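You operate a simulated robot arm through the tools that you are given. There is no shell and no other tool. Be economical: measure what you need, move in short steps, check, and stop when the job is done.

Carry out the task below with a simulated robot arm. There is one attempt and no reset: what you move stays moved.

JOB
Put things in order on the top of the beige drawer chest. At the end: the felt pad stands on top of the brown carton (marked "BUSHES"); the small roller stands where the felt pad stood; the purple bundle from the top of the beige drawer chest is in the yellow bucket; the cardboard tube from the top of the beige drawer chest stands where the small roller stood; whatever was shut is shut again. Leave all else as you found it, and nothing knocked over.

It is judged by the outcome, as a careful person would: the job done as asked, and still so three seconds after it is handed in. It fails if anything else is knocked over, pushed out of place, dropped, spilled or broken.

ROBOT AND FRAMES
A 7-joint arm with a two-finger parallel gripper, fixed in place. Base frame: the origin is at the foot of the arm, x ahead of it, y to its left, z up; the work surface is at about z = 0. Lengths are in mm, angles in degrees, forces in N, time in s.
With the tool pointing down near the work surface it reaches from about 220 to 580 mm from the base axis. Its first joint turns from -66.0 to 66.0 degrees. Payload 2.5 kg.
Tool frame: the origin (TCP) lies between the finger pads and is the grasp point; the fingertips stand 23 mm ahead of it; z points along the fingers, y is the line along which they close. Largest opening 94 mm; finger width 38, thickness 10; the body of the gripper, 54 by 96 mm, starts 39 mm behind the TCP.
Orientation is that of the tool frame in the base frame, as a unit quaternion [x, y, z, w]. With the fingers straight down and closing along the base's y, the tool's x points along the base's -x, its y along +y and its z along -z.

CONTROLS
- The arm moves only by the tool send_rows. Its arguments are lists of equal length, an entry for each row: "translation": the shift along the base's x, y, z in units of 200 mm (1.0 is 200 mm), a list of three; "rot": the turn, a rotation vector about the base's x, y, z in units of 120 degrees (1.0 is 120 degrees), a list of three; "grip": the opening, from 0 (shut) to 1 (fully open). In form: {"translation": [[x, y, z], ...], "rot": [[ax, ay, az], ...], "grip": [grip, ...]}. A call has 1 to 8 rows; each row is the pose to reach, as a shift and turn from the pose commanded when the call began. A call with a number of a shift or a turn outside -1 to 1 is refused whole. Each row takes 0.2 s and may step no farther than 50 mm and 8.6 degrees from the row before; otherwise, or with a gripper value out of range, the whole call is refused. Where a pose cannot be reached the arm comes as near as it can. A force on the tool above 40 N (or 10 N above the force at the start of the call, whichever is more), or a blocked arm, ends the call early, and 0.2 s more pass. Each finger travels about 108 mm/s and halts on what it meets, pressing with about 23 N; the grip force reading is that of the motor and also rises with nothing between the fingers. The clock runs only during rows and for 0.2 s after the last one: add rows that repeat a pose to give the fingers time. The reply holds the time, the measured pose of the TCP, the force on the tool along the base axes, the opening and the grip force, in the units named above and with some noise, with the torque about the TCP (base axes, N m) and any sound that the robot's microphone picked up.
- Cameras (640 x 400 px; columns grow to the right, rows downward): "scene" is fixed at [112.4, -396.8, 560.6]; the picture's right is [0.89, -0.45, 0.00], its down [-0.19, -0.38, -0.91] and it looks along [0.41, 0.81, -0.42] (base axes); focal length 214 px, centre (320, 200). "wrist" rides on the gripper at [86, 16, -74] in the tool frame; the picture's right is [-0.18, 0.98, 0.00], its down [-0.58, -0.11, -0.81] and it looks along [-0.79, -0.15, 0.59] (tool axes); focal length 243 px, centre (320, 200).
- capture(camera): a new picture of that camera. No time passes.
- locate(camera, pixels): for up to 12 pixels [column, row] of the newest picture of that camera ("zoom" is the newest enlarged one), the place [x, y, z] in the base frame of the surface seen there, good to about 2 mm. No time passes.
- zoom(camera, box): a new picture of the part [left, top, right, bottom] of that camera's present view, enlarged. No time passes.
- job_done(): hands the job in; it is judged then, once.

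Go step by step. Measure first, check grasps and placings, and put right what went wrong. The budget is 80 turns and 46 pictures, counting those below and the enlarged ones. Unless the task says otherwise, let go and move clear before handing in, and close with one line.

The tools are called after "Emit:" as a command line: name --argument value ..., lists and objects as JSON in quotes. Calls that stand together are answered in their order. send_rows: Moves the arm, as the interface text tells. Its arguments: {"type":"object","properties":{"translation":{"type":"array"},"rot":{"type":"array"},"grip":{"type":"array"}},"required":["translation","rot","grip"]} The other tools are called the same way: capture (camera) takes a picture; locate (camera, pixels) gives the place of the surface under pixels of a picture; zoom (camera, box) takes an enlarged picture of a part of a camera's view; job_done () hands the job in.

At the start:

```text
t: 0.0
tool_pos: [331.6, 70.3, 514.2]
tcp_rot: [-0.001, 1.0, 0.0, 0.001]
wrist_force: [-0.1, -0.1, -0.1]
moment: [0.02, 0.01, 0.02]
gripper_width: 93.8
grip_force: 0.0
```

scene: 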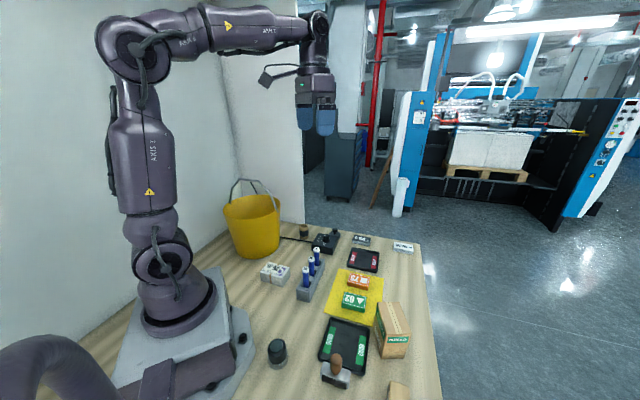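
wrist: 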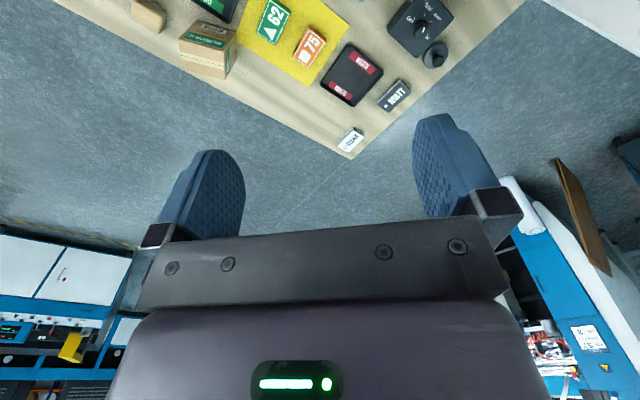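

The scene picture shows a bucket at (252,225), and a carton at (392,330), but no drawer chest I can make out yet. I'll enlarge the table's parts.

Emit:
zoom --camera "scene" --box '[220, 220, 440, 400]'

Emit:
zoom --camera "scene" --box '[0, 220, 240, 400]'

```text
2.22 times, centred on (330, 310) of scene
```

zoom: 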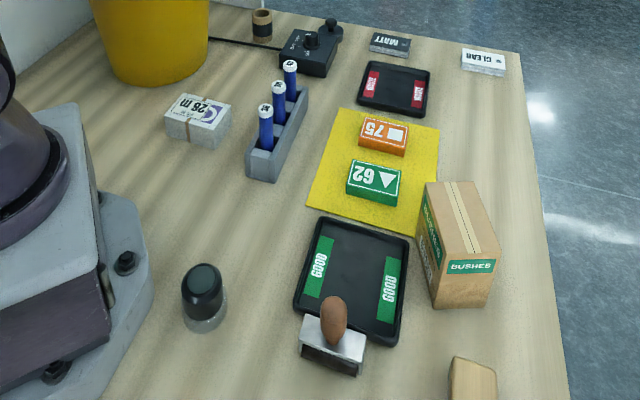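

```text
2.22 times, centred on (120, 310) of scene
```

zoom: 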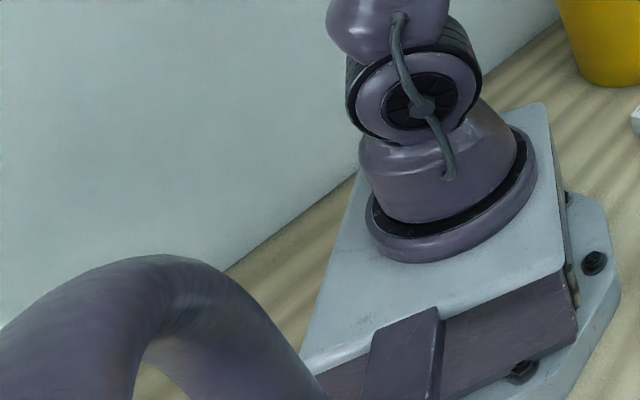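

No chest is in view; it must lie to the robot's right (−y), under the scene camera. I'll turn the arm that way at this height to look with the wrist camera.

Emit:
send_rows --translation '[[-0.08, -0.1, 0], [-0.16, -0.2, 0], [-0.24, -0.3, 0], [-0.32, -0.4, 0], [-0.4, -0.5, 0], [-0.48, -0.6, 0], [-0.56, -0.7, 0], [-0.6, -0.8, 0]]' --rot '[[0, 0, -0.065], [0, 0, -0.13], [0, 0, -0.195], [0, 0, -0.26], [0, 0, -0.325], [0, 0, -0.39], [0, 0, -0.455], [0, 0, -0.5]]' --grip '[1, 1, 1, 1, 1, 1, 1, 1]'

Emit:
capture --camera "wrist"

```text
t: 1.8
tool_pos: [211.1, -89.5, 514.9]
tcp_rot: [0.501, 0.866, 0.0, -0.001]
wrist_force: [0.0, -0.2, -0.7]
moment: [0.03, 0.01, 0.02]
gripper_width: 94.1
grip_force: 0.1
```

```text
41 pictures are left
```

wrist: 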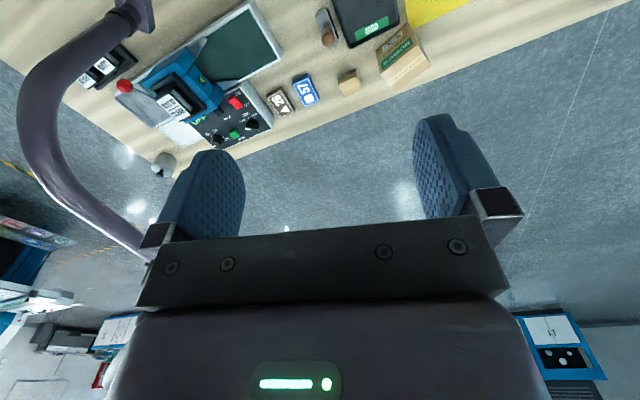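

The wrist picture shows a press-like machine and pad at (210,90), still no chest. I'll measure some points to lay out the table, then look elsewhere.

Emit:
locate --camera "wrist" --pixels '[[240, 40], [180, 90], [250, 110], [105, 65], [160, 165], [280, 100], [348, 82], [400, 60], [70, 10], [200, 15], [40, 60], [325, 30]]'

Emit:
locate --camera "scene" --pixels '[[252, 210], [303, 231], [276, 352], [274, 272], [310, 285], [355, 302], [362, 260], [392, 325], [335, 380], [240, 160], [60, 200], [60, 350]]'

```text
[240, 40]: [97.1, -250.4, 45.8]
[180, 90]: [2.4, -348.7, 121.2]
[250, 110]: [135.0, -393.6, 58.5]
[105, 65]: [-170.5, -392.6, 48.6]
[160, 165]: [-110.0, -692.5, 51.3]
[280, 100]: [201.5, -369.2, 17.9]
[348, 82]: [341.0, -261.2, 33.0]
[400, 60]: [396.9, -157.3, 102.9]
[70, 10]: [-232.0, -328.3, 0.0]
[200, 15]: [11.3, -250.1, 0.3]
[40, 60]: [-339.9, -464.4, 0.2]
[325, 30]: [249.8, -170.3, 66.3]
```

```text
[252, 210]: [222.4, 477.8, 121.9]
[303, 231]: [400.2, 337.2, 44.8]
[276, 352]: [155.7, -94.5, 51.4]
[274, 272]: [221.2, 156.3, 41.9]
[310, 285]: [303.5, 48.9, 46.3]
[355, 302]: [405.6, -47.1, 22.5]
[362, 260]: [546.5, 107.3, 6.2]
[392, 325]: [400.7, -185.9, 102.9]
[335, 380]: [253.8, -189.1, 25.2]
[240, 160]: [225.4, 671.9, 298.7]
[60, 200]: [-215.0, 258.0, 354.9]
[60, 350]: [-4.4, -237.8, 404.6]
```

The left rear is hidden behind the arm in the scene view. I'll swing the arm left to look there.

Emit:
send_rows --translation '[[0.03, 0.12, 0], [0.06, 0.24, 0], [0.09, 0.36, 0], [0.1, 0.48, 0], [0.1, 0.6, 0], [0.1, 0.7, 0], [0.08, 0.8, 0], [0.05, 0.9, 0]]' --rot '[[0, 0, 0.07], [0, 0, 0.14], [0, 0, 0.21], [0, 0, 0.28], [0, 0, 0.35], [0, 0, 0.42], [0, 0, 0.49], [0, 0, 0.56]]' --grip '[1, 1, 1, 1, 1, 1, 1, 1]'

Emit:
send_rows --translation '[[-0.02, 0, 0], [-0.04, 0, 0], [-0.06, 0, 0], [-0.08, 0, 0], [-0.1, 0, 0], [-0.1, 0, 0], [-0.1, 0, 0]]' --rot '[[0, 0, 0.07], [0, 0, 0.14], [0, 0, 0.21], [0, 0, 0.28], [0, 0, 0.35], [0, 0, 0.42], [0, 0, 0.49]]' --grip '[1, 1, 1, 1, 1, 1, 1]'

Emit:
capture --camera "wrist"

Emit:
capture --camera "scene"

```text
t: 3.6
tool_pos: [224.8, 92.5, 515.8]
tcp_rot: [-0.065, 0.998, 0.0, 0.0]
wrist_force: [0.0, -0.9, 0.0]
moment: [0.0, -0.02, 0.03]
gripper_width: 94.2
grip_force: 0.0
```

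```text
t: 5.2
tool_pos: [202.1, 90.1, 514.3]
tcp_rot: [-0.546, 0.838, -0.001, 0.0]
wrist_force: [-0.5, 0.6, -0.1]
moment: [-0.02, 0.0, -0.03]
gripper_width: 94.0
grip_force: 0.2
```

```text
40 pictures are left
```

wrist: 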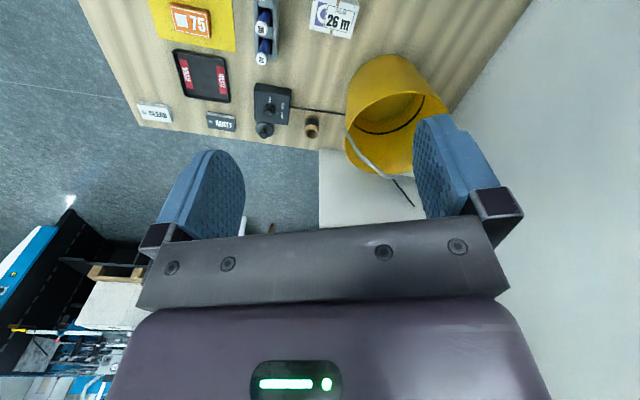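

```text
39 pictures are left
```

scene: 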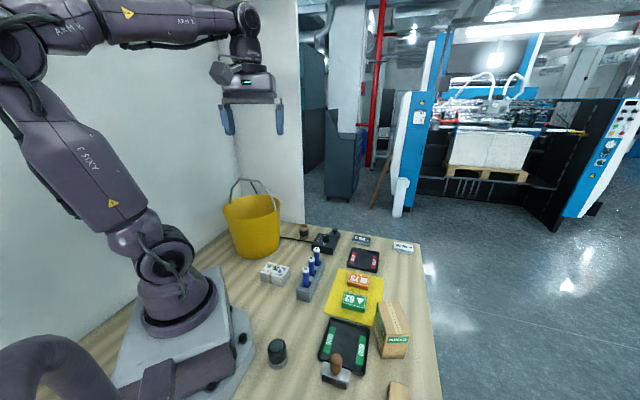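

Still no chest: only wall at right and table. The unseen zone is close to the base on the right (x<100, y −100..−250), so I'll turn the camera there.

Emit:
send_rows --translation '[[0.03, -0.1, 0], [0.05, -0.2, 0], [0.06, -0.3, 0], [0.06, -0.4, 0], [0.06, -0.45, 0], [0.06, -0.45, 0], [0.06, -0.45, 0], [0.06, -0.45, 0]]' --rot '[[0, 0, -0.07], [0, 0, -0.14], [0, 0, -0.21], [0, 0, -0.28], [0, 0, -0.35], [0, 0, -0.42], [0, 0, -0.49], [0, 0, -0.56]]' --grip '[1, 1, 1, 1, 1, 1, 1, 1]'

Emit:
send_rows --translation '[[0, 0, 0], [0, 0, 0], [0, 0, 0], [0, 0, 0], [0, 0, 0], [0, 0, 0], [0, 0, 0], [0, 0, 0]]' --rot '[[0, 0, -0.07], [0, 0, -0.14], [0, 0, -0.21], [0, 0, -0.28], [0, 0, -0.35], [0, 0, -0.42], [0, 0, -0.49], [0, 0, -0.56]]' --grip '[1, 1, 1, 1, 1, 1, 1, 1]'

Emit:
send_rows --translation '[[0, 0, 0], [0, 0, 0], [0, 0, 0], [0, 0, 0]]' --rot '[[0, 0, -0.07], [0, 0, -0.14], [0, 0, -0.21], [0, 0, -0.28]]' --grip '[1, 1, 1, 1]'

Emit:
capture --camera "wrist"

```text
t: 7.0
tool_pos: [214.4, -0.6, 512.3]
tcp_rot: [0.012, 1.0, 0.0, 0.0]
wrist_force: [-1.0, 0.4, 0.3]
moment: [-0.02, 0.01, 0.04]
gripper_width: 93.8
grip_force: 0.1
```

```text
t: 8.8
tool_pos: [214.7, 1.4, 513.0]
tcp_rot: [0.563, 0.827, 0.0, 0.0]
wrist_force: [1.1, 0.2, -0.5]
moment: [-0.04, 0.0, 0.0]
gripper_width: 93.9
grip_force: 0.1
```

```text
t: 9.8
tool_pos: [215.4, 2.2, 514.3]
tcp_rot: [0.777, 0.629, 0.0, -0.001]
wrist_force: [0.2, 0.1, -1.3]
moment: [-0.03, 0.03, -0.01]
gripper_width: 94.0
grip_force: 0.0
```

```text
38 pictures are left
```

wrist: 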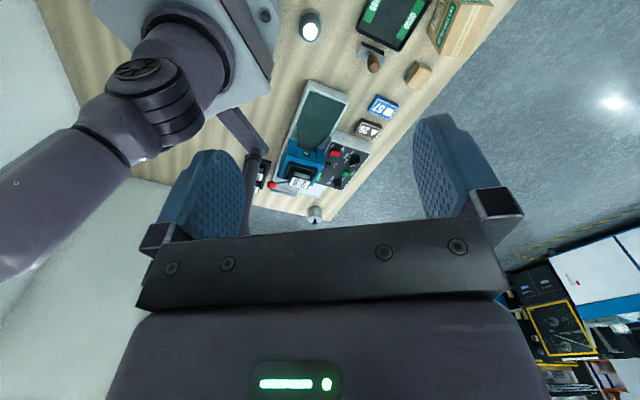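

Still no chest, but several objects near (300,150) and (390,80) deserve a closer look. I'll enlarge these and the far scene.

Emit:
zoom --camera "wrist" --box '[200, 0, 520, 220]'

Emit:
zoom --camera "scene" --box '[200, 160, 440, 310]'

Emit:
zoom --camera "wrist" --box '[0, 0, 320, 220]'

```text
1.82 times, centred on (360, 110) of wrist
```

zoom: 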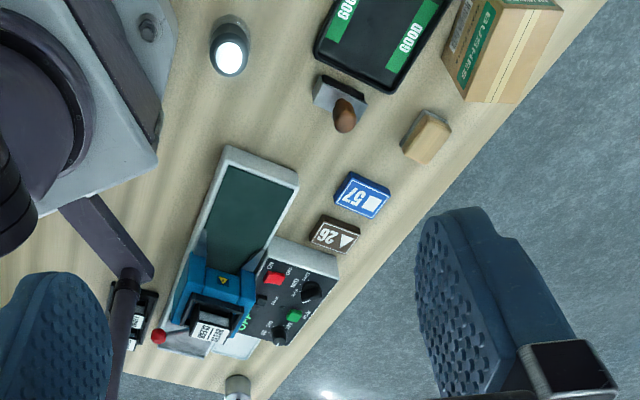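

```text
2.67 times, centred on (320, 235) of scene
```

zoom: 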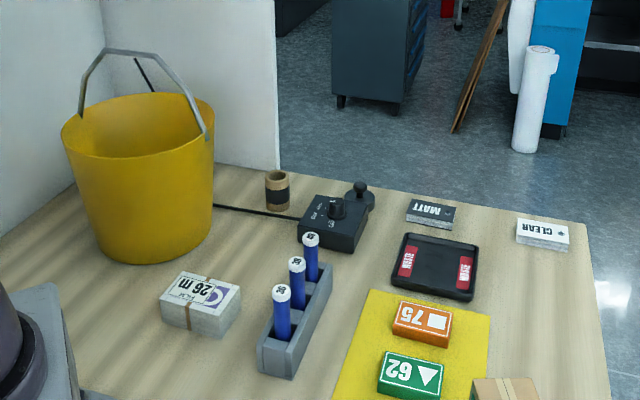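

```text
1.82 times, centred on (160, 110) of wrist
```

zoom: 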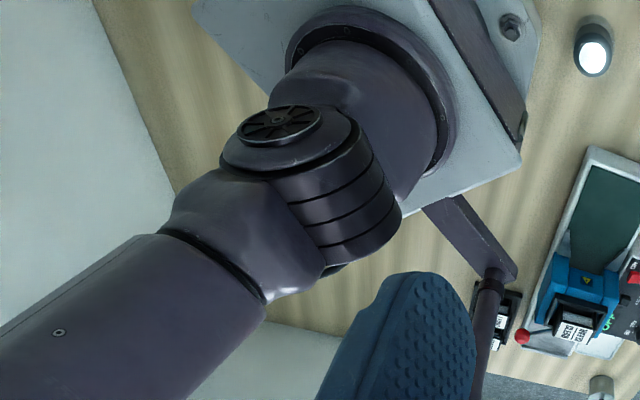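

None of the chest's items (felt pad, roller, purple bundle) are recognizable. I'll measure walls, table edges and floor to find any hidden spot.

Emit:
locate --camera "scene" --pixels '[[270, 170], [295, 150], [30, 120], [200, 200], [130, 330], [90, 340], [303, 224], [425, 236], [440, 390], [350, 205], [500, 330], [345, 120]]'

Emit:
locate --camera "wrist" --pixels '[[510, 5], [335, 218], [270, 205], [130, 170], [60, 100], [80, 250], [40, 40], [20, 150], [170, 150], [380, 215], [500, 120], [620, 180]]'

```text
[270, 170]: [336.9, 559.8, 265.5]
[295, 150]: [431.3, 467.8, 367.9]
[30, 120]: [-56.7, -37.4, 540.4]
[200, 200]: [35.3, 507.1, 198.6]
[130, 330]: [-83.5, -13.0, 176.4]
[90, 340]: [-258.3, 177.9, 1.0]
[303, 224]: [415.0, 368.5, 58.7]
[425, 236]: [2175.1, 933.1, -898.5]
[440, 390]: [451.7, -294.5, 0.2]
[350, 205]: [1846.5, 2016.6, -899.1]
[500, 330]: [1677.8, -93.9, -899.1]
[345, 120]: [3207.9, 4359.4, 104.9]
```

```text
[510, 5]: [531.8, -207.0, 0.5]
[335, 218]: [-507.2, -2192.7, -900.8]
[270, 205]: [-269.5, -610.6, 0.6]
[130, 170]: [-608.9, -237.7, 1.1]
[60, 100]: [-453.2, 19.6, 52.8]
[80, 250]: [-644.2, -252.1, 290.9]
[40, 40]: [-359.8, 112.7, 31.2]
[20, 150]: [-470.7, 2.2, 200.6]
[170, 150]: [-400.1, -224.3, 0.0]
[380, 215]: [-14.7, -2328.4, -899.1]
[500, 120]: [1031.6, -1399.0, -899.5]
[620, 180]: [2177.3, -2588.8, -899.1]
```

The table is turned about 45° (back wall y−x≈473) and no separate chest shows within reach. I'll take tight close-ups of the doubtful small objects to identify them.

Emit:
zoom --camera "scene" --box '[254, 215, 350, 275]'

Emit:
zoom --camera "scene" --box '[250, 250, 330, 300]'

Emit:
zoom --camera "scene" --box '[240, 320, 368, 400]'

Emit:
zoom --camera "wrist" --box '[340, 20, 452, 90]'

```text
6.67 times, centred on (302, 245) of scene
```

zoom: 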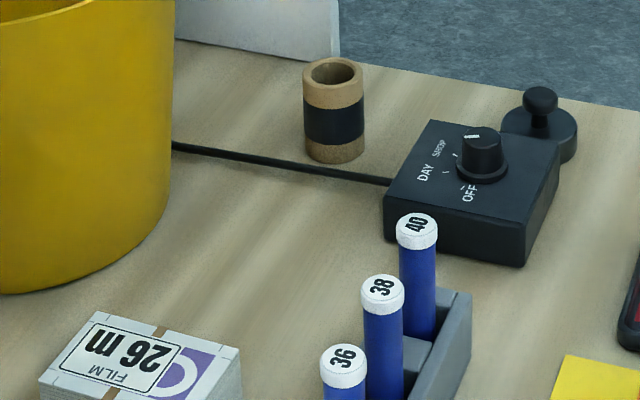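

```text
8.00 times, centred on (290, 275) of scene
```

zoom: 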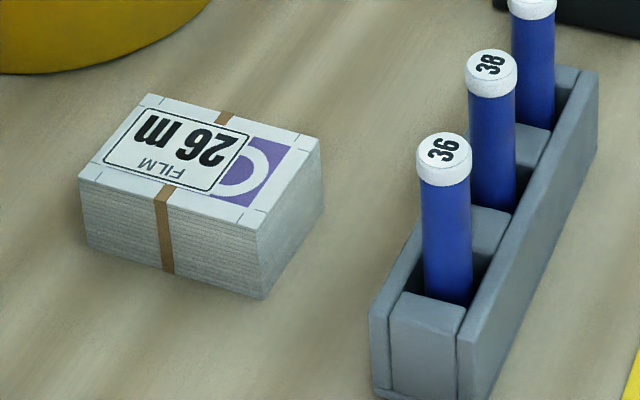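

```text
5.00 times, centred on (304, 360) of scene
```

zoom: 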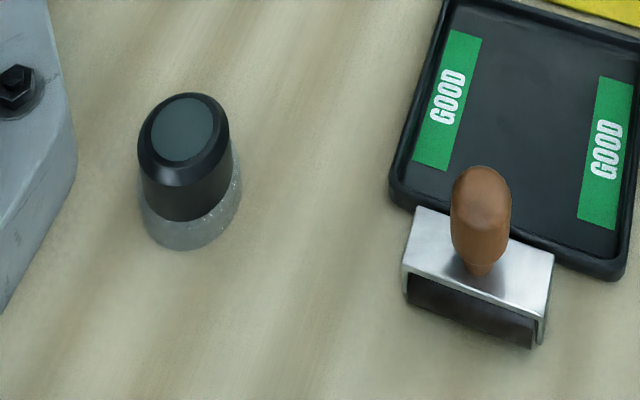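

```text
5.71 times, centred on (396, 55) of wrist
```

zoom: 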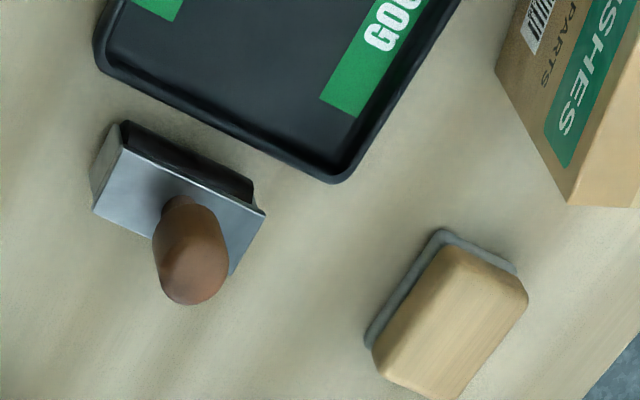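

Now it fits: the wooden-backed grey pad at (450,310) is the felt pad, the metal bracket with handle at (185,230) the small roller, the banded "26 m" stack with purple print the bundle, and the banded tube the cardboard tube; the worktop is evidently the chest's top. I'll measure them.

Emit:
locate --camera "zoom" --pixels '[[452, 256], [515, 290], [455, 385], [385, 355], [450, 320], [130, 160], [100, 205], [225, 268], [255, 215], [190, 240], [195, 290], [560, 180]]'

Emit:
locate --camera "wrist" --pixels '[[436, 2], [490, 4], [466, 45], [432, 38], [460, 10]]'

Emit:
locate --camera "scene" --pixels '[[388, 305], [398, 305], [376, 345], [407, 345], [380, 340], [392, 320], [340, 368], [322, 378], [325, 385], [350, 388], [353, 376], [336, 358]]'

```text
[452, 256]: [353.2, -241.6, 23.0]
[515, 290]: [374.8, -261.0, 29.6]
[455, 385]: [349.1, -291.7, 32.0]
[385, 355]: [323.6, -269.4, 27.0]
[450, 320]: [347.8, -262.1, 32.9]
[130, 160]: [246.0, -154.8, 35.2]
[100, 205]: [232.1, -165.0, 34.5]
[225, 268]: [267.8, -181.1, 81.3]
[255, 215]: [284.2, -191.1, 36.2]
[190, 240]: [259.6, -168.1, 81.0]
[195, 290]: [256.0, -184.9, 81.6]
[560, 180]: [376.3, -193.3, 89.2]
```

```text
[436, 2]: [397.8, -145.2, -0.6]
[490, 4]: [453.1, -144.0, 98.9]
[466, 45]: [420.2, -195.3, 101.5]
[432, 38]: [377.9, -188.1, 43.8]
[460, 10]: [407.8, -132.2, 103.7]
```

```text
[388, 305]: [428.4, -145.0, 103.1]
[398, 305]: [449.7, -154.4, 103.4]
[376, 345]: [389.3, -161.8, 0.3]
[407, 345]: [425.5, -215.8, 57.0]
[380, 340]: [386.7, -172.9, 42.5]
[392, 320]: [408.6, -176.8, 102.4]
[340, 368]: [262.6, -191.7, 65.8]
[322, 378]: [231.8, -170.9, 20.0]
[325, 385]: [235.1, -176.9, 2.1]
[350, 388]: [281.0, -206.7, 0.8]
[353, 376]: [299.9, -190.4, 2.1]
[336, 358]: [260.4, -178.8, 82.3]
```

All four objects are measured: felt pad centre ≈(350,−266), top z 33, long axis at 45°; carton top z 103 around (415,−165). I'll go above the pad, turning the tool to close across its short side.

Emit:
send_rows --translation '[[0.053, -0.095, -0.06], [0.106, -0.19, -0.12], [0.16, -0.285, -0.18], [0.21, -0.38, -0.24], [0.265, -0.475, -0.3], [0.32, -0.57, -0.36], [0.37, -0.665, -0.42], [0.425, -0.76, -0.47]]' --rot '[[0, 0, 0.07], [0, 0, 0.14], [0, 0, 0.21], [0, 0, 0.28], [0, 0, 0.35], [0, 0, 0.42], [0, 0, 0.49], [0, 0, 0.56]]' --grip '[1, 1, 1, 1, 1, 1, 1, 1]'

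Emit:
send_rows --translation '[[0.03, -0.07, -0.1], [0.06, -0.14, -0.2], [0.09, -0.21, -0.3], [0.12, -0.28, -0.4], [0.155, -0.35, -0.5], [0.19, -0.42, -0.6], [0.22, -0.5, -0.7], [0.25, -0.58, -0.8]]' --rot '[[0, 0, 0.07], [0, 0, 0.14], [0, 0, 0.21], [0, 0, 0.28], [0, 0, 0.35], [0, 0, 0.42], [0, 0, 0.49], [0, 0, 0.56]]' --grip '[1, 1, 1, 1, 1, 1, 1, 1]'

Emit:
send_rows --translation '[[0, 0, -0.1], [0, 0, -0.2], [0, 0, -0.3]]' --rot '[[0, 0, 0.05], [0, 0, 0.1], [0, 0, 0.14]]' --grip '[1, 1, 1]'

Emit:
capture --camera "wrist"

```text
t: 11.6
tool_pos: [296.6, -149.0, 419.9]
tcp_rot: [0.297, 0.955, 0.0, 0.0]
wrist_force: [-0.5, 1.0, -0.4]
moment: [-0.01, -0.02, 0.01]
gripper_width: 94.1
grip_force: 0.1
```

```text
t: 13.4
tool_pos: [348.0, -269.8, 259.9]
tcp_rot: [-0.281, 0.96, 0.0, 0.001]
wrist_force: [0.3, 0.3, 0.2]
moment: [0.02, 0.0, -0.01]
gripper_width: 94.1
grip_force: 0.0
```

```text
t: 14.2
tool_pos: [348.3, -268.4, 199.8]
tcp_rot: [-0.417, 0.909, -0.001, 0.0]
wrist_force: [0.2, 0.0, 0.4]
moment: [0.04, -0.01, 0.0]
gripper_width: 94.0
grip_force: 0.1
```

```text
30 pictures are left
```

wrist: 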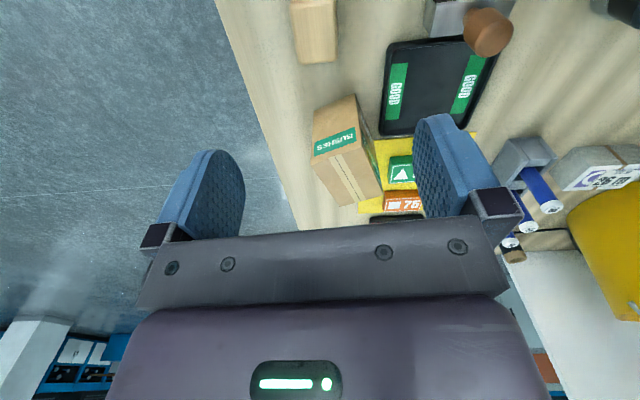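

The pad is at (313,30), aligned nicely with the closing direction. I'll measure pad edges, carton top and roller from here.

Emit:
locate --camera "wrist" --pixels '[[295, 57], [331, 55], [294, 6], [331, 4], [313, 28], [316, 115], [352, 100], [338, 200], [376, 192], [348, 150], [486, 38], [440, 15]]'

```text
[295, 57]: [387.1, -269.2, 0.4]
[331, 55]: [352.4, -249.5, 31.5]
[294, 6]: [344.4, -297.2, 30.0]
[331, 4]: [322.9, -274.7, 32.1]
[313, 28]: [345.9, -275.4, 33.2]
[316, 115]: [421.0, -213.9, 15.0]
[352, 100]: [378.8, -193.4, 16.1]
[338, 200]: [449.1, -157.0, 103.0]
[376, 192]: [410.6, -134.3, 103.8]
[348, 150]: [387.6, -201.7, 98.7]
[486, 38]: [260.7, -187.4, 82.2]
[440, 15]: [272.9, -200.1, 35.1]
```

Pad centre confirmed ≈(350,−266). I'll enlarge the carton for its top corners.

Emit:
zoom --camera "wrist" --box '[290, 80, 402, 220]'

```text
2.86 times, centred on (346, 150) of wrist
```

zoom: 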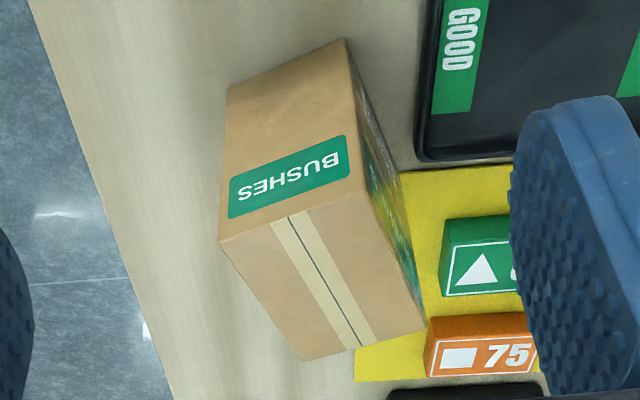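

Emit:
locate --camera "zoom" --pixels '[[224, 246], [358, 192], [303, 357], [420, 327], [325, 275], [231, 90], [344, 44], [286, 222], [355, 345]]'

Emit:
send_rows --translation '[[0.01, 0.012, -0.2], [0.01, 0.012, -0.4], [0.01, 0.012, -0.6], [0.01, 0.012, -0.75], [0.01, 0.012, -0.85]]' --rot '[[0, 0, 0], [0, 0, 0], [0, 0, 0], [0, 0, 0], [0, 0, 0]]' --grip '[1, 1, 1, 1, 1]'

Emit:
capture --camera "wrist"

```text
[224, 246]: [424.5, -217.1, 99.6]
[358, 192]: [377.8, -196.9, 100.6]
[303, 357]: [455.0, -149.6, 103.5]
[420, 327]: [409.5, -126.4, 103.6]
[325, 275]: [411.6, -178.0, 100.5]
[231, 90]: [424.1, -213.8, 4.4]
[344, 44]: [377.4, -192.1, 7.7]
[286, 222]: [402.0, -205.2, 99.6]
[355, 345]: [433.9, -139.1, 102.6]
```

```text
t: 15.4
tool_pos: [351.7, -263.1, 25.6]
tcp_rot: [-0.417, 0.909, 0.0, 0.0]
wrist_force: [0.1, -0.2, -0.7]
moment: [-0.01, -0.01, 0.03]
gripper_width: 93.9
grip_force: 0.1
```

```text
28 pictures are left
```

wrist: 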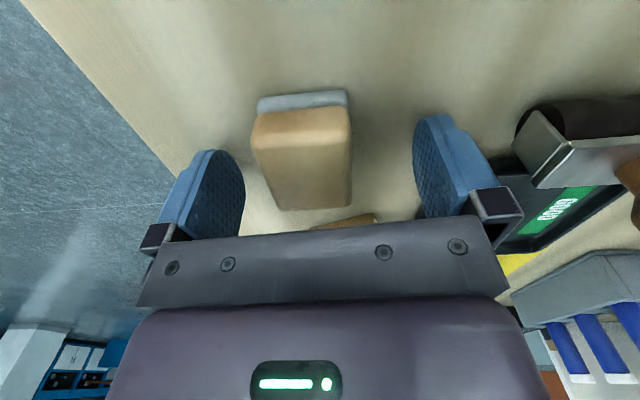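

The tool is around the pad, which lies a little left of centre (302 vs ~325). I'll measure its top edges to centre before closing.

Emit:
locate --camera "wrist" --pixels '[[253, 160], [350, 160], [302, 160], [279, 207], [348, 205], [255, 112], [347, 108], [302, 125]]'

```text
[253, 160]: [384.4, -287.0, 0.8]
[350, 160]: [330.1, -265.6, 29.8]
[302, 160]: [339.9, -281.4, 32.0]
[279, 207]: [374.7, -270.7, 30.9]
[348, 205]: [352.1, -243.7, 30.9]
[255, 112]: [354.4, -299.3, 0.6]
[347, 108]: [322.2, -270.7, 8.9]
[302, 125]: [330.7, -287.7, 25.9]
```

Pad centre is ≈(350,−270); I'll shift 6 mm and close.

Emit:
send_rows --translation '[[0, -0.03, 0.01], [0, -0.03, 0.01], [0, -0.03, 0.01], [0, -0.03, 0.01], [0, -0.03, 0.01]]' --rot '[[0, 0, 0], [0, 0, 0], [0, 0, 0], [0, 0, 0], [0, 0, 0]]' --grip '[1, 0.6, 0.2, 0.2, 0.2]'

```text
t: 16.6
tool_pos: [350.0, -269.4, 31.0]
tcp_rot: [-0.416, 0.909, 0.0, 0.0]
wrist_force: [0.3, -0.7, 2.3]
moment: [-0.04, -0.07, -0.04]
gripper_width: 39.6
grip_force: 22.7
```

Gripped at 39.6 mm wide. Lifting and carrying above the carton centre (417,−172), turning 17° to align.

Emit:
send_rows --translation '[[0, 0, 0.2], [0, 0, 0.42], [0, 0, 0.64], [0, 0, 0.8], [0.08, 0.12, 0.8], [0.17, 0.25, 0.8], [0.25, 0.37, 0.8], [0.333, 0.485, 0.8]]' --rot '[[0, 0, 0], [0, 0, 0], [0, 0, 0], [0, 0, 0], [0, 0, 0.04], [0, 0, 0.08], [0, 0, 0.12], [0, 0, 0.14]]' --grip '[0.2, 0.2, 0.2, 0.2, 0.2, 0.2, 0.2, 0.2]'

Emit:
capture --camera "wrist"

```text
t: 18.4
tool_pos: [418.3, -172.8, 195.2]
tcp_rot: [-0.546, 0.838, 0.0, 0.0]
wrist_force: [-0.3, -0.8, -1.3]
moment: [0.0, 0.02, 0.06]
gripper_width: 39.5
grip_force: 23.2
```

```text
27 pictures are left
```

wrist: 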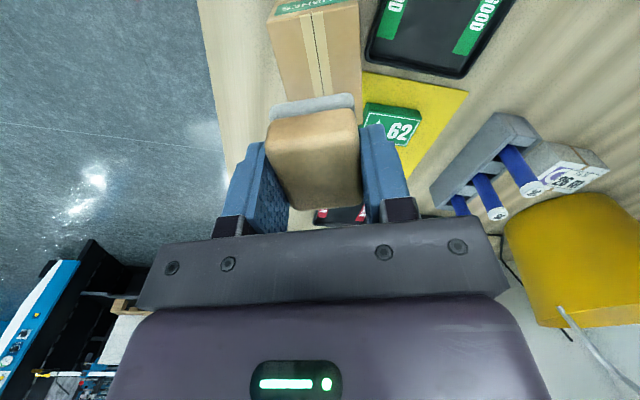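

The pad is held level above the carton. I'll descend to just above its top, then creep.

Emit:
send_rows --translation '[[0, 0, -0.12], [0, 0, -0.22], [0, 0, -0.27], [0, 0, -0.28], [0, 0, -0.29], [0, 0, -0.295], [0, 0, -0.3]]' --rot '[[0, 0, 0], [0, 0, 0], [0, 0, 0], [0, 0, 0], [0, 0, 0], [0, 0, 0], [0, 0, 0]]' --grip '[0.2, 0.2, 0.2, 0.2, 0.2, 0.2, 0.2]'

```text
t: 20.0
tool_pos: [418.6, -173.2, 133.9]
tcp_rot: [-0.545, 0.838, 0.0, 0.001]
wrist_force: [-1.9, 0.2, 10.2]
moment: [0.32, 0.1, 0.06]
gripper_width: 39.9
grip_force: 23.1
```

10 N of contact: the pad sits on the carton. Releasing and rising.

Emit:
send_rows --translation '[[0, 0, 0], [0, 0, 0], [0, 0, 0], [0, 0, 0.1], [0, 0, 0.3], [0, 0, 0.5], [0, 0, 0.6]]' --rot '[[0, 0, 0], [0, 0, 0], [0, 0, 0], [0, 0, 0], [0, 0, 0], [0, 0, 0], [0, 0, 0]]' --grip '[0.45, 0.6, 0.8, 0.8, 0.8, 0.8, 0.8]'

Emit:
capture --camera "wrist"

Emit:
zoom --camera "scene" --box '[300, 290, 440, 400]'

```text
t: 21.6
tool_pos: [417.0, -174.4, 253.5]
tcp_rot: [-0.546, 0.838, 0.001, 0.0]
wrist_force: [-0.1, -0.3, 0.3]
moment: [0.01, 0.02, 0.01]
gripper_width: 75.3
grip_force: 0.0
```

```text
26 pictures are left
```

wrist: 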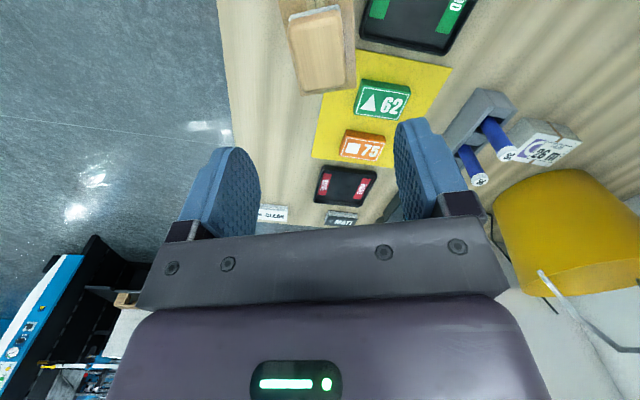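

```text
3.64 times, centred on (370, 345) of scene
```

zoom: 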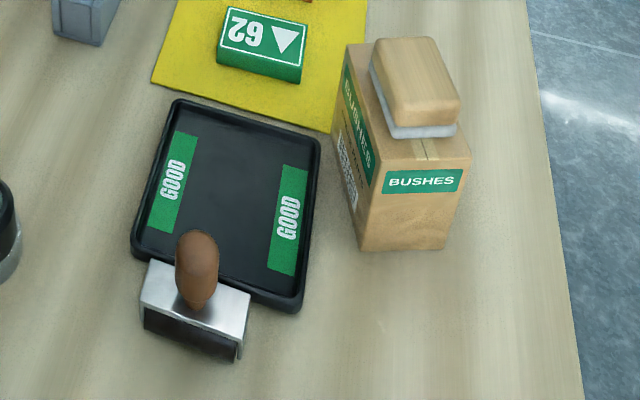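

The pad sits flat on the carton. Now measuring the roller in this close-up.

Emit:
locate --camera "zoom" --pixels '[[152, 265], [247, 296], [143, 298], [238, 330], [196, 240], [180, 270], [215, 270], [196, 300], [145, 328], [238, 358], [130, 245], [296, 308]]'

```text
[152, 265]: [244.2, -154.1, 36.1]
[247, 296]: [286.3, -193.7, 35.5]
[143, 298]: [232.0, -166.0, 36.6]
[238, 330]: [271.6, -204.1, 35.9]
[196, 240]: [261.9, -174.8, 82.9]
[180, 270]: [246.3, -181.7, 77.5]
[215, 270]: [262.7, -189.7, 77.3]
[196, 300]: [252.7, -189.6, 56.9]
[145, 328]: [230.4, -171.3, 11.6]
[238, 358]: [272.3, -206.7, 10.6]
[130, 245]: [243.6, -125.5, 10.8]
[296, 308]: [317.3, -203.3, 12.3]
```

Roller centre ≈(258.5,−179.5), long axis −43°, handle top z 83. I'll go above it, aligned, and look.

Emit:
send_rows --translation '[[-0.13, -0.004, 0], [-0.26, -0.008, 0], [-0.39, -0.012, 0], [-0.52, -0.016, -0.1], [-0.65, -0.02, -0.22], [-0.79, -0.025, -0.36], [-0.79, -0.025, -0.48]]' --rot '[[0, 0, -0.03], [0, 0, -0.06], [0, 0, -0.09], [0, 0, -0.12], [0, 0, -0.14], [0, 0, -0.1625], [0, 0, -0.1625]]' --grip '[0.7, 0.7, 0.7, 0.7, 0.7, 0.7, 0.7]'

Emit:
capture --camera "wrist"

```text
t: 23.2
tool_pos: [257.5, -178.4, 156.9]
tcp_rot: [-0.394, 0.919, 0.0, 0.0]
wrist_force: [-0.1, 0.2, 0.0]
moment: [0.0, 0.03, -0.01]
gripper_width: 65.9
grip_force: 0.0
```

```text
24 pictures are left
```

wrist: 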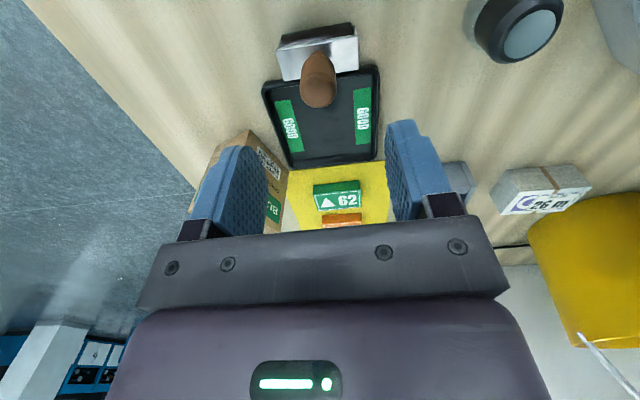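

The handle at (318,80) is centred between the fingers. Descending to z≈65 and closing.

Emit:
send_rows --translation '[[0, -0.003, -0.2], [0, -0.003, -0.35], [0, -0.003, -0.45], [0, -0.003, -0.455], [0, -0.003, -0.455], [0, -0.003, -0.455], [0, -0.003, -0.455]]' --rot '[[0, 0, 0], [0, 0, 0], [0, 0, 0], [0, 0, 0], [0, 0, 0], [0, 0, 0], [0, 0, 0]]' --grip '[0.7, 0.7, 0.7, 0.7, 0.3, 0.1, 0.1]'

Emit:
capture --camera "wrist"

```text
t: 24.8
tool_pos: [257.4, -179.5, 65.8]
tcp_rot: [-0.394, 0.919, 0.0, 0.0]
wrist_force: [0.0, -0.6, -0.5]
moment: [0.01, -0.06, 0.04]
gripper_width: 24.5
grip_force: 22.9
```

```text
23 pictures are left
```

wrist: 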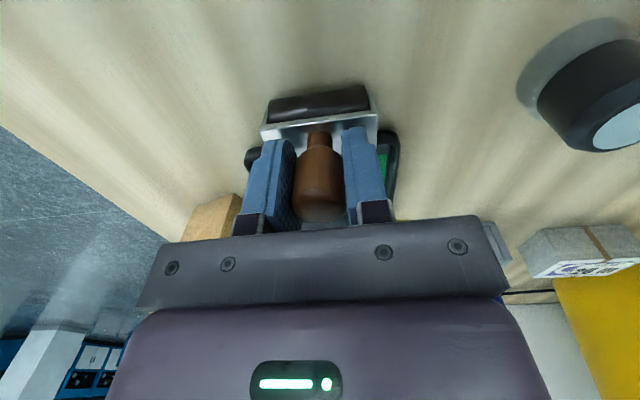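

The handle is gripped at 24.5 mm. I'll lift and carry it to the pad's old place (350,−269.5), then lower near the table.

Emit:
send_rows --translation '[[0, 0, 0.1], [0, 0, 0.25], [0.11, -0.11, 0.3], [0.23, -0.225, 0.3], [0.35, -0.34, 0.3], [0.463, -0.45, 0.3], [0.463, -0.45, 0.15], [0.463, -0.45, 0.04]]' --rot '[[0, 0, 0], [0, 0, 0], [0, 0, 0], [0, 0, 0], [0, 0, 0], [0, 0, 0], [0, 0, 0], [0, 0, 0]]' --grip '[0.1, 0.1, 0.1, 0.1, 0.1, 0.1, 0.1, 0.1]'

Emit:
capture --camera "wrist"

```text
t: 26.6
tool_pos: [350.7, -270.3, 73.8]
tcp_rot: [-0.395, 0.919, 0.0, 0.0]
wrist_force: [0.5, -1.1, -2.6]
moment: [-0.02, 0.02, 0.03]
gripper_width: 24.5
grip_force: 23.2
```

```text
22 pictures are left
```

wrist: 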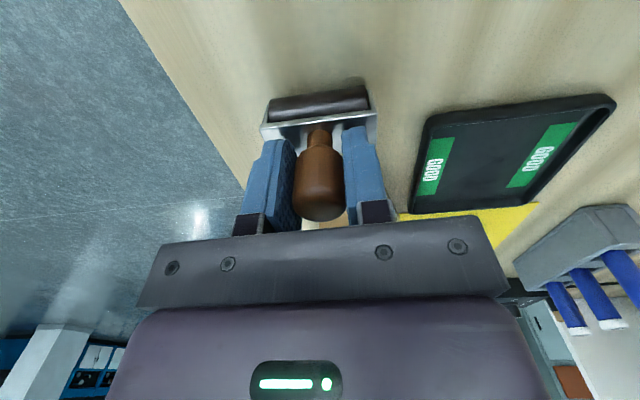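

The roller hangs upright 8 mm above the table at the pad's spot. Creeping down to contact.

Emit:
send_rows --translation '[[0, 0, -0.02], [0, 0, -0.035], [0, 0, -0.04], [0, 0, -0.044], [0, 0, -0.044]]' --rot '[[0, 0, 0], [0, 0, 0], [0, 0, 0], [0, 0, 0], [0, 0, 0]]' --grip '[0.1, 0.1, 0.1, 0.1, 0.1]'

```text
t: 27.8
tool_pos: [352.9, -270.2, 65.5]
tcp_rot: [-0.395, 0.919, -0.002, 0.001]
wrist_force: [-2.0, 1.1, 15.8]
moment: [0.27, 0.29, 0.02]
gripper_width: 24.8
grip_force: 23.0
```

Emit:
send_rows --translation '[[0, 0, 0.003], [0, 0, 0.003], [0, 0, 0.003], [0, 0, 0.1], [0, 0, 0.3], [0, 0, 0.5], [0, 0, 0.7]]' --rot '[[0, 0, 0], [0, 0, 0], [0, 0, 0], [0, 0, 0], [0, 0, 0], [0, 0, 0], [0, 0, 0]]' --grip '[0.35, 0.5, 0.6, 0.6, 0.6, 0.6, 0.6]'

Emit:
capture --camera "wrist"

Emit:
zoom --camera "scene" --box '[200, 215, 330, 300]'

```text
t: 29.4
tool_pos: [351.8, -266.0, 206.7]
tcp_rot: [-0.395, 0.919, 0.001, 0.0]
wrist_force: [0.7, -0.9, 0.0]
moment: [0.01, -0.02, 0.03]
gripper_width: 56.5
grip_force: 0.0
```

```text
21 pictures are left
```

wrist: 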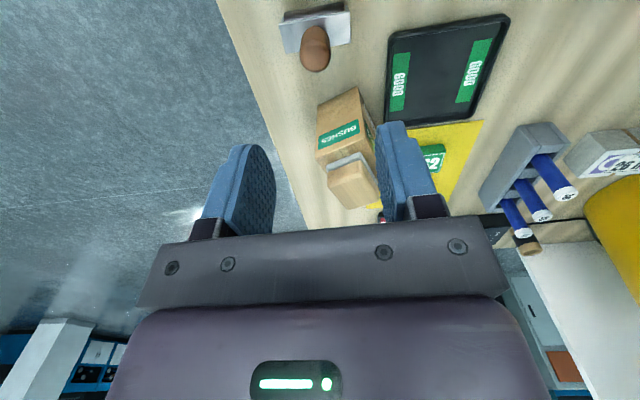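

```text
4.71 times, centred on (265, 258) of scene
```

zoom: 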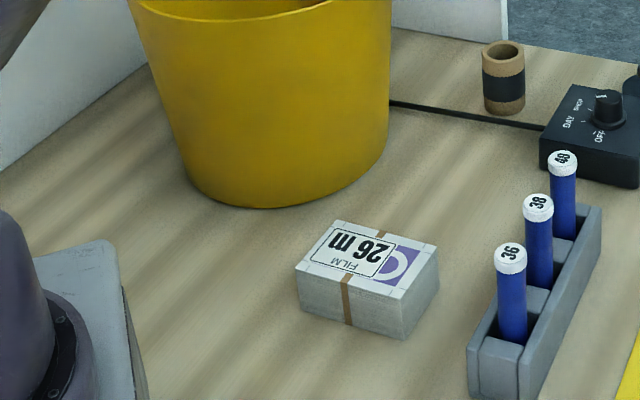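

The roller stands upright. Now measuring the bundle, tube and bucket.

Emit:
locate --camera "zoom" --pixels '[[343, 225], [433, 247], [403, 298], [300, 266], [365, 260], [503, 55], [504, 45], [487, 50], [520, 48], [504, 108], [240, 205], [340, 190]]'

Emit:
locate --camera "scene" --pixels '[[224, 208], [281, 200], [250, 217], [250, 197], [270, 195], [235, 200], [262, 198], [258, 182], [278, 215], [232, 192]]'

```text
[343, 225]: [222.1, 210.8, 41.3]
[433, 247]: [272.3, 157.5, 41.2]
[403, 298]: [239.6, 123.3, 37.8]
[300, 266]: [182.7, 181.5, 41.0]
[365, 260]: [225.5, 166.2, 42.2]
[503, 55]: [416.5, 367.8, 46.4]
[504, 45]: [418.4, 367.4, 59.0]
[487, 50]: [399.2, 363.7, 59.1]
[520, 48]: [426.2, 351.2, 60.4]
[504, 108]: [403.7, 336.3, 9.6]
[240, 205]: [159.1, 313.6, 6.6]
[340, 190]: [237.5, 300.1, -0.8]
```

```text
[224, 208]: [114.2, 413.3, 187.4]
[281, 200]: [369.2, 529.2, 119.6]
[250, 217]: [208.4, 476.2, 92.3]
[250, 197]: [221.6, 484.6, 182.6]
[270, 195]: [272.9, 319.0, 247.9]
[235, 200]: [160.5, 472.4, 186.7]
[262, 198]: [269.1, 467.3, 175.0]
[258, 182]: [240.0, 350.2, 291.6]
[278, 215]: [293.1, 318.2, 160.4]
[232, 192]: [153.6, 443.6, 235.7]
```

Bundle: centre ≈(229,168), 77 × 48 mm, top z 42, long axis −46°. The bucket is centred ≈(215,380) with rim z≈187 and an upright handle; I'll move over the bundle high up and look at both.

Emit:
send_rows --translation '[[0, 0.05, 0.1], [-0.02, 0.2, 0.2], [-0.06, 0.4, 0.25], [-0.1, 0.6, 0.25], [-0.16, 0.8, 0.25], [-0.26, 0.975, 0.25]]' --rot '[[0, 0, 0], [0, 0, 0], [0, 0, 0], [0, 0, 0], [0, 0, 0], [0, 0, 0]]' --grip '[0.6, 0.6, 0.6, 0.6, 0.6, 0.6]'

Emit:
send_rows --translation '[[-0.04, 0.2, 0], [-0.1, 0.4, 0], [-0.16, 0.6, 0], [-0.24, 0.8, 0], [-0.355, 0.98, 0]]' --rot '[[0, 0, 0], [0, 0, 0], [0, 0, -0.01], [0, 0, -0.015], [0, 0, -0.02]]' --grip '[0.6, 0.6, 1, 1, 1]'

Emit:
capture --camera "wrist"

```text
t: 30.8
tool_pos: [297.4, -73.2, 252.3]
tcp_rot: [-0.394, 0.919, 0.0, -0.001]
wrist_force: [-0.2, 0.1, 0.3]
moment: [0.0, 0.03, 0.0]
gripper_width: 56.4
grip_force: 0.1
```

```text
t: 32.0
tool_pos: [227.2, 121.8, 252.4]
tcp_rot: [-0.376, 0.927, 0.001, 0.0]
wrist_force: [0.7, -0.2, -1.2]
moment: [-0.03, 0.01, 0.01]
gripper_width: 94.0
grip_force: 0.1
```

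```text
19 pictures are left
```

wrist: 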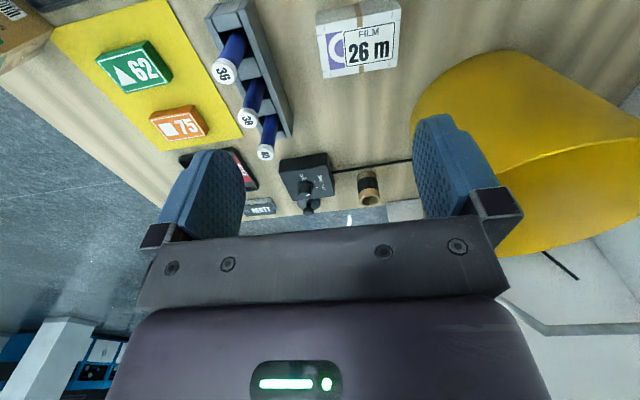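

The bundle at (358,45) is well aligned. I'll measure its corners, the rim, and the tube.

Emit:
locate --camera "wrist" --pixels '[[319, 26], [397, 12], [397, 64], [326, 75], [360, 40], [345, 25], [369, 200], [369, 183], [470, 68], [425, 100], [620, 150], [560, 190]]'

```text
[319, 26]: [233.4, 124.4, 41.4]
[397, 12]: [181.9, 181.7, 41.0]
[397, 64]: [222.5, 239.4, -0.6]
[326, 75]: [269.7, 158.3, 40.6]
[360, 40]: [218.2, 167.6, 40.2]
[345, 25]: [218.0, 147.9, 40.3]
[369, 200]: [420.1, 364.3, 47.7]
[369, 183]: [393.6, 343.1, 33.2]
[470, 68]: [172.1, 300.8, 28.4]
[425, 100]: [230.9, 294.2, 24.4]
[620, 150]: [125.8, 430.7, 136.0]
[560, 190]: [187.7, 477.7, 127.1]
```

Bundle centre ≈(228,167), 80 mm long at −47°. Moving over it and down to z≈80 to check finger clearance.

Emit:
send_rows --translation '[[0.002, 0.11, 0], [0.004, 0.228, 0], [0.004, 0.228, -0.2], [0.004, 0.228, -0.4], [0.004, 0.228, -0.6], [0.004, 0.228, -0.8], [0.004, 0.228, -0.88]]' --rot '[[0, 0, -0.007], [0, 0, -0.014], [0, 0, -0.014], [0, 0, -0.014], [0, 0, -0.014], [0, 0, -0.014], [0, 0, -0.014]]' --grip '[1, 1, 1, 1, 1, 1, 1]'

Emit:
capture --camera "wrist"

```text
t: 33.6
tool_pos: [230.2, 165.3, 74.2]
tcp_rot: [-0.362, 0.932, 0.0, 0.001]
wrist_force: [-0.2, 1.1, 0.4]
moment: [0.0, 0.0, 0.01]
gripper_width: 94.0
grip_force: 0.1
```

```text
18 pictures are left
```

wrist: 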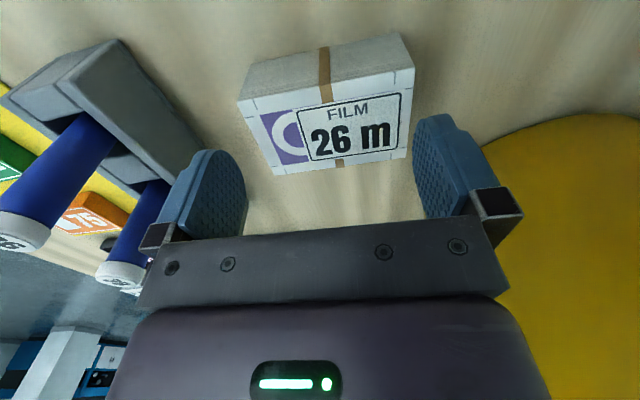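

Alignment looks right. I'll check the vial rack's distance from the left finger, and bundle corners, before lowering.

Emit:
locate --camera "wrist" --pixels '[[243, 103], [411, 70], [276, 172], [406, 154], [200, 150], [120, 45], [150, 195], [190, 140]]'

```text
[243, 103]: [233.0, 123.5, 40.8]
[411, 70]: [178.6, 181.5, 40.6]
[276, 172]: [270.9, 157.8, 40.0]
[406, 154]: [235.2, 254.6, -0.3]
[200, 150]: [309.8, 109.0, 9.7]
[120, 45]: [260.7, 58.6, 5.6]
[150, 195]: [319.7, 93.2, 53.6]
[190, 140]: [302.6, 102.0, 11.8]
```

Bundle centre is 6.6 mm off along the closing line; rack clearance is ~40 mm. Shift, lower to z≈38 and close.

Emit:
send_rows --translation '[[-0.023, 0.0245, 0], [-0.023, 0.0245, -0.08], [-0.023, 0.0245, -0.18], [-0.023, 0.0245, -0.18], [-0.023, 0.0245, -0.18], [-0.023, 0.0245, -0.18]]' --rot '[[0, 0, 0], [0, 0, 0], [0, 0, 0], [0, 0, 0], [0, 0, 0], [0, 0, 0]]' --grip '[1, 1, 1, 0.8, 0.6, 0.6]'

Emit:
capture --camera "wrist"

```text
t: 35.0
tool_pos: [225.9, 171.9, 40.4]
tcp_rot: [-0.362, 0.932, 0.001, 0.0]
wrist_force: [-1.7, -5.7, 18.6]
moment: [-0.15, -0.04, 0.06]
gripper_width: 84.6
grip_force: 23.1
```

```text
17 pictures are left
```

wrist: 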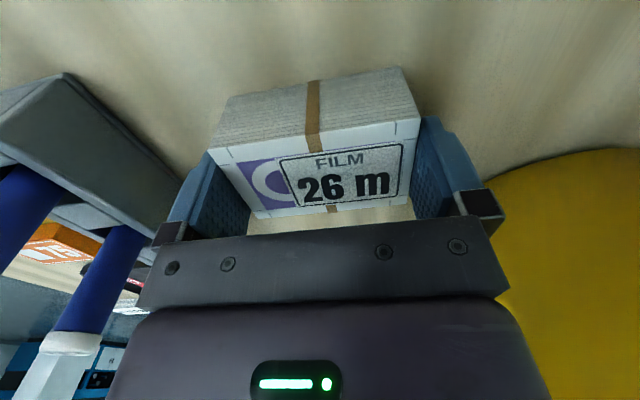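

Width 84.6 with 18.6 N upward looks suspect – a finger may be catching an edge. I'll reopen, rise a bit and look.

Emit:
send_rows --translation '[[0, 0, 0], [0, 0, 0], [0, 0, 0.1], [0, 0, 0.2]]' --rot '[[0, 0, 0], [0, 0, 0], [0, 0, 0], [0, 0, 0]]' --grip '[1, 1, 1, 1]'

Emit:
capture --camera "wrist"

Emit:
zoom --camera "scene" --box '[200, 215, 330, 300]'

```text
t: 36.0
tool_pos: [223.0, 172.6, 80.2]
tcp_rot: [-0.362, 0.932, 0.001, 0.0]
wrist_force: [0.3, -0.1, -0.2]
moment: [0.0, 0.0, 0.02]
gripper_width: 94.3
grip_force: 0.1
```

```text
16 pictures are left
```

wrist: 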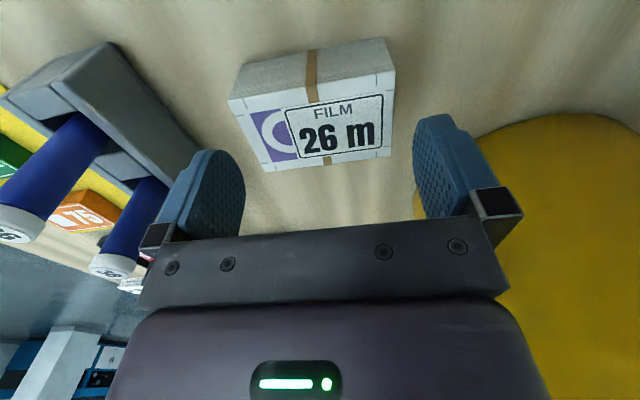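

```text
4.71 times, centred on (265, 258) of scene
```

zoom: 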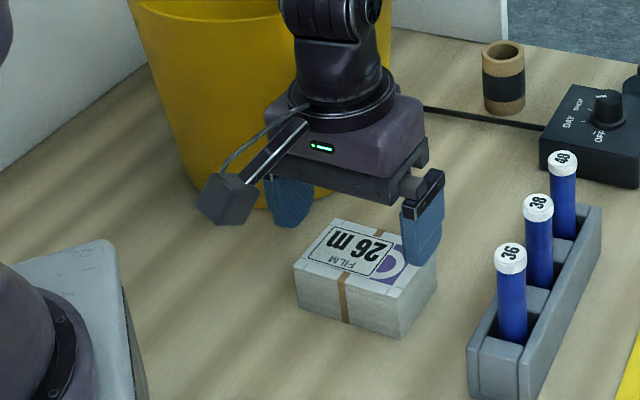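

The bundle hasn't moved visibly. I'll measure its top corners again in both views.

Emit:
locate --camera "wrist" --pixels '[[232, 100], [392, 74], [266, 168], [389, 153], [311, 160], [311, 90], [250, 135], [393, 110]]'

Emit:
locate --camera "zoom" --pixels '[[341, 222], [433, 265], [403, 300], [298, 267], [432, 275], [404, 335], [300, 300], [422, 255]]'

```text
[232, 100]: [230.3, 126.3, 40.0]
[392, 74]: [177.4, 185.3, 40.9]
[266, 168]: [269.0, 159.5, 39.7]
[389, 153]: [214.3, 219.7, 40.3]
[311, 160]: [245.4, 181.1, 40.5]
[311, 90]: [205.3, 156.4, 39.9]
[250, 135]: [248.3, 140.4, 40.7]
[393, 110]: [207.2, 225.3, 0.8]
```

```text
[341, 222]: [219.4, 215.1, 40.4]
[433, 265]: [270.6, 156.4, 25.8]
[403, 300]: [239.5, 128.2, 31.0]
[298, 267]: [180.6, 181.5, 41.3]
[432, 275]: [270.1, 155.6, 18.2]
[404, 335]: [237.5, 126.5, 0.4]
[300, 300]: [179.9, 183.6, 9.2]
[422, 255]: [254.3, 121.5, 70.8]
```

The bundle is now centred exactly under the tool (centre (223,173)) and ~83 mm long, so that grip was plausible. I'll descend again, close, and test-lift.

Emit:
send_rows --translation '[[0, 0, -0.1], [0, 0, -0.2], [0, 0, -0.21], [0, 0, -0.21]]' --rot '[[0, 0, 0], [0, 0, 0], [0, 0, 0], [0, 0, 0]]' --grip '[1, 1, 1, 1]'

Emit:
send_rows --translation '[[0, 0, 0], [0, 0, 0], [0, 0, 0], [0, 0, 0]]' --rot '[[0, 0, 0], [0, 0, 0], [0, 0, 0], [0, 0, 0]]' --grip '[0.9, 0.75, 0.75, 0.75]'

```text
t: 37.0
tool_pos: [223.0, 171.6, 40.0]
tcp_rot: [-0.362, 0.932, 0.0, 0.0]
wrist_force: [0.3, 0.1, -0.6]
moment: [0.02, -0.01, 0.01]
gripper_width: 93.8
grip_force: 0.1
```

```text
t: 38.0
tool_pos: [224.0, 170.9, 39.5]
tcp_rot: [-0.362, 0.932, 0.0, 0.0]
wrist_force: [-0.1, 0.2, 0.7]
moment: [-0.02, 0.0, 0.02]
gripper_width: 84.9
grip_force: 23.1
```

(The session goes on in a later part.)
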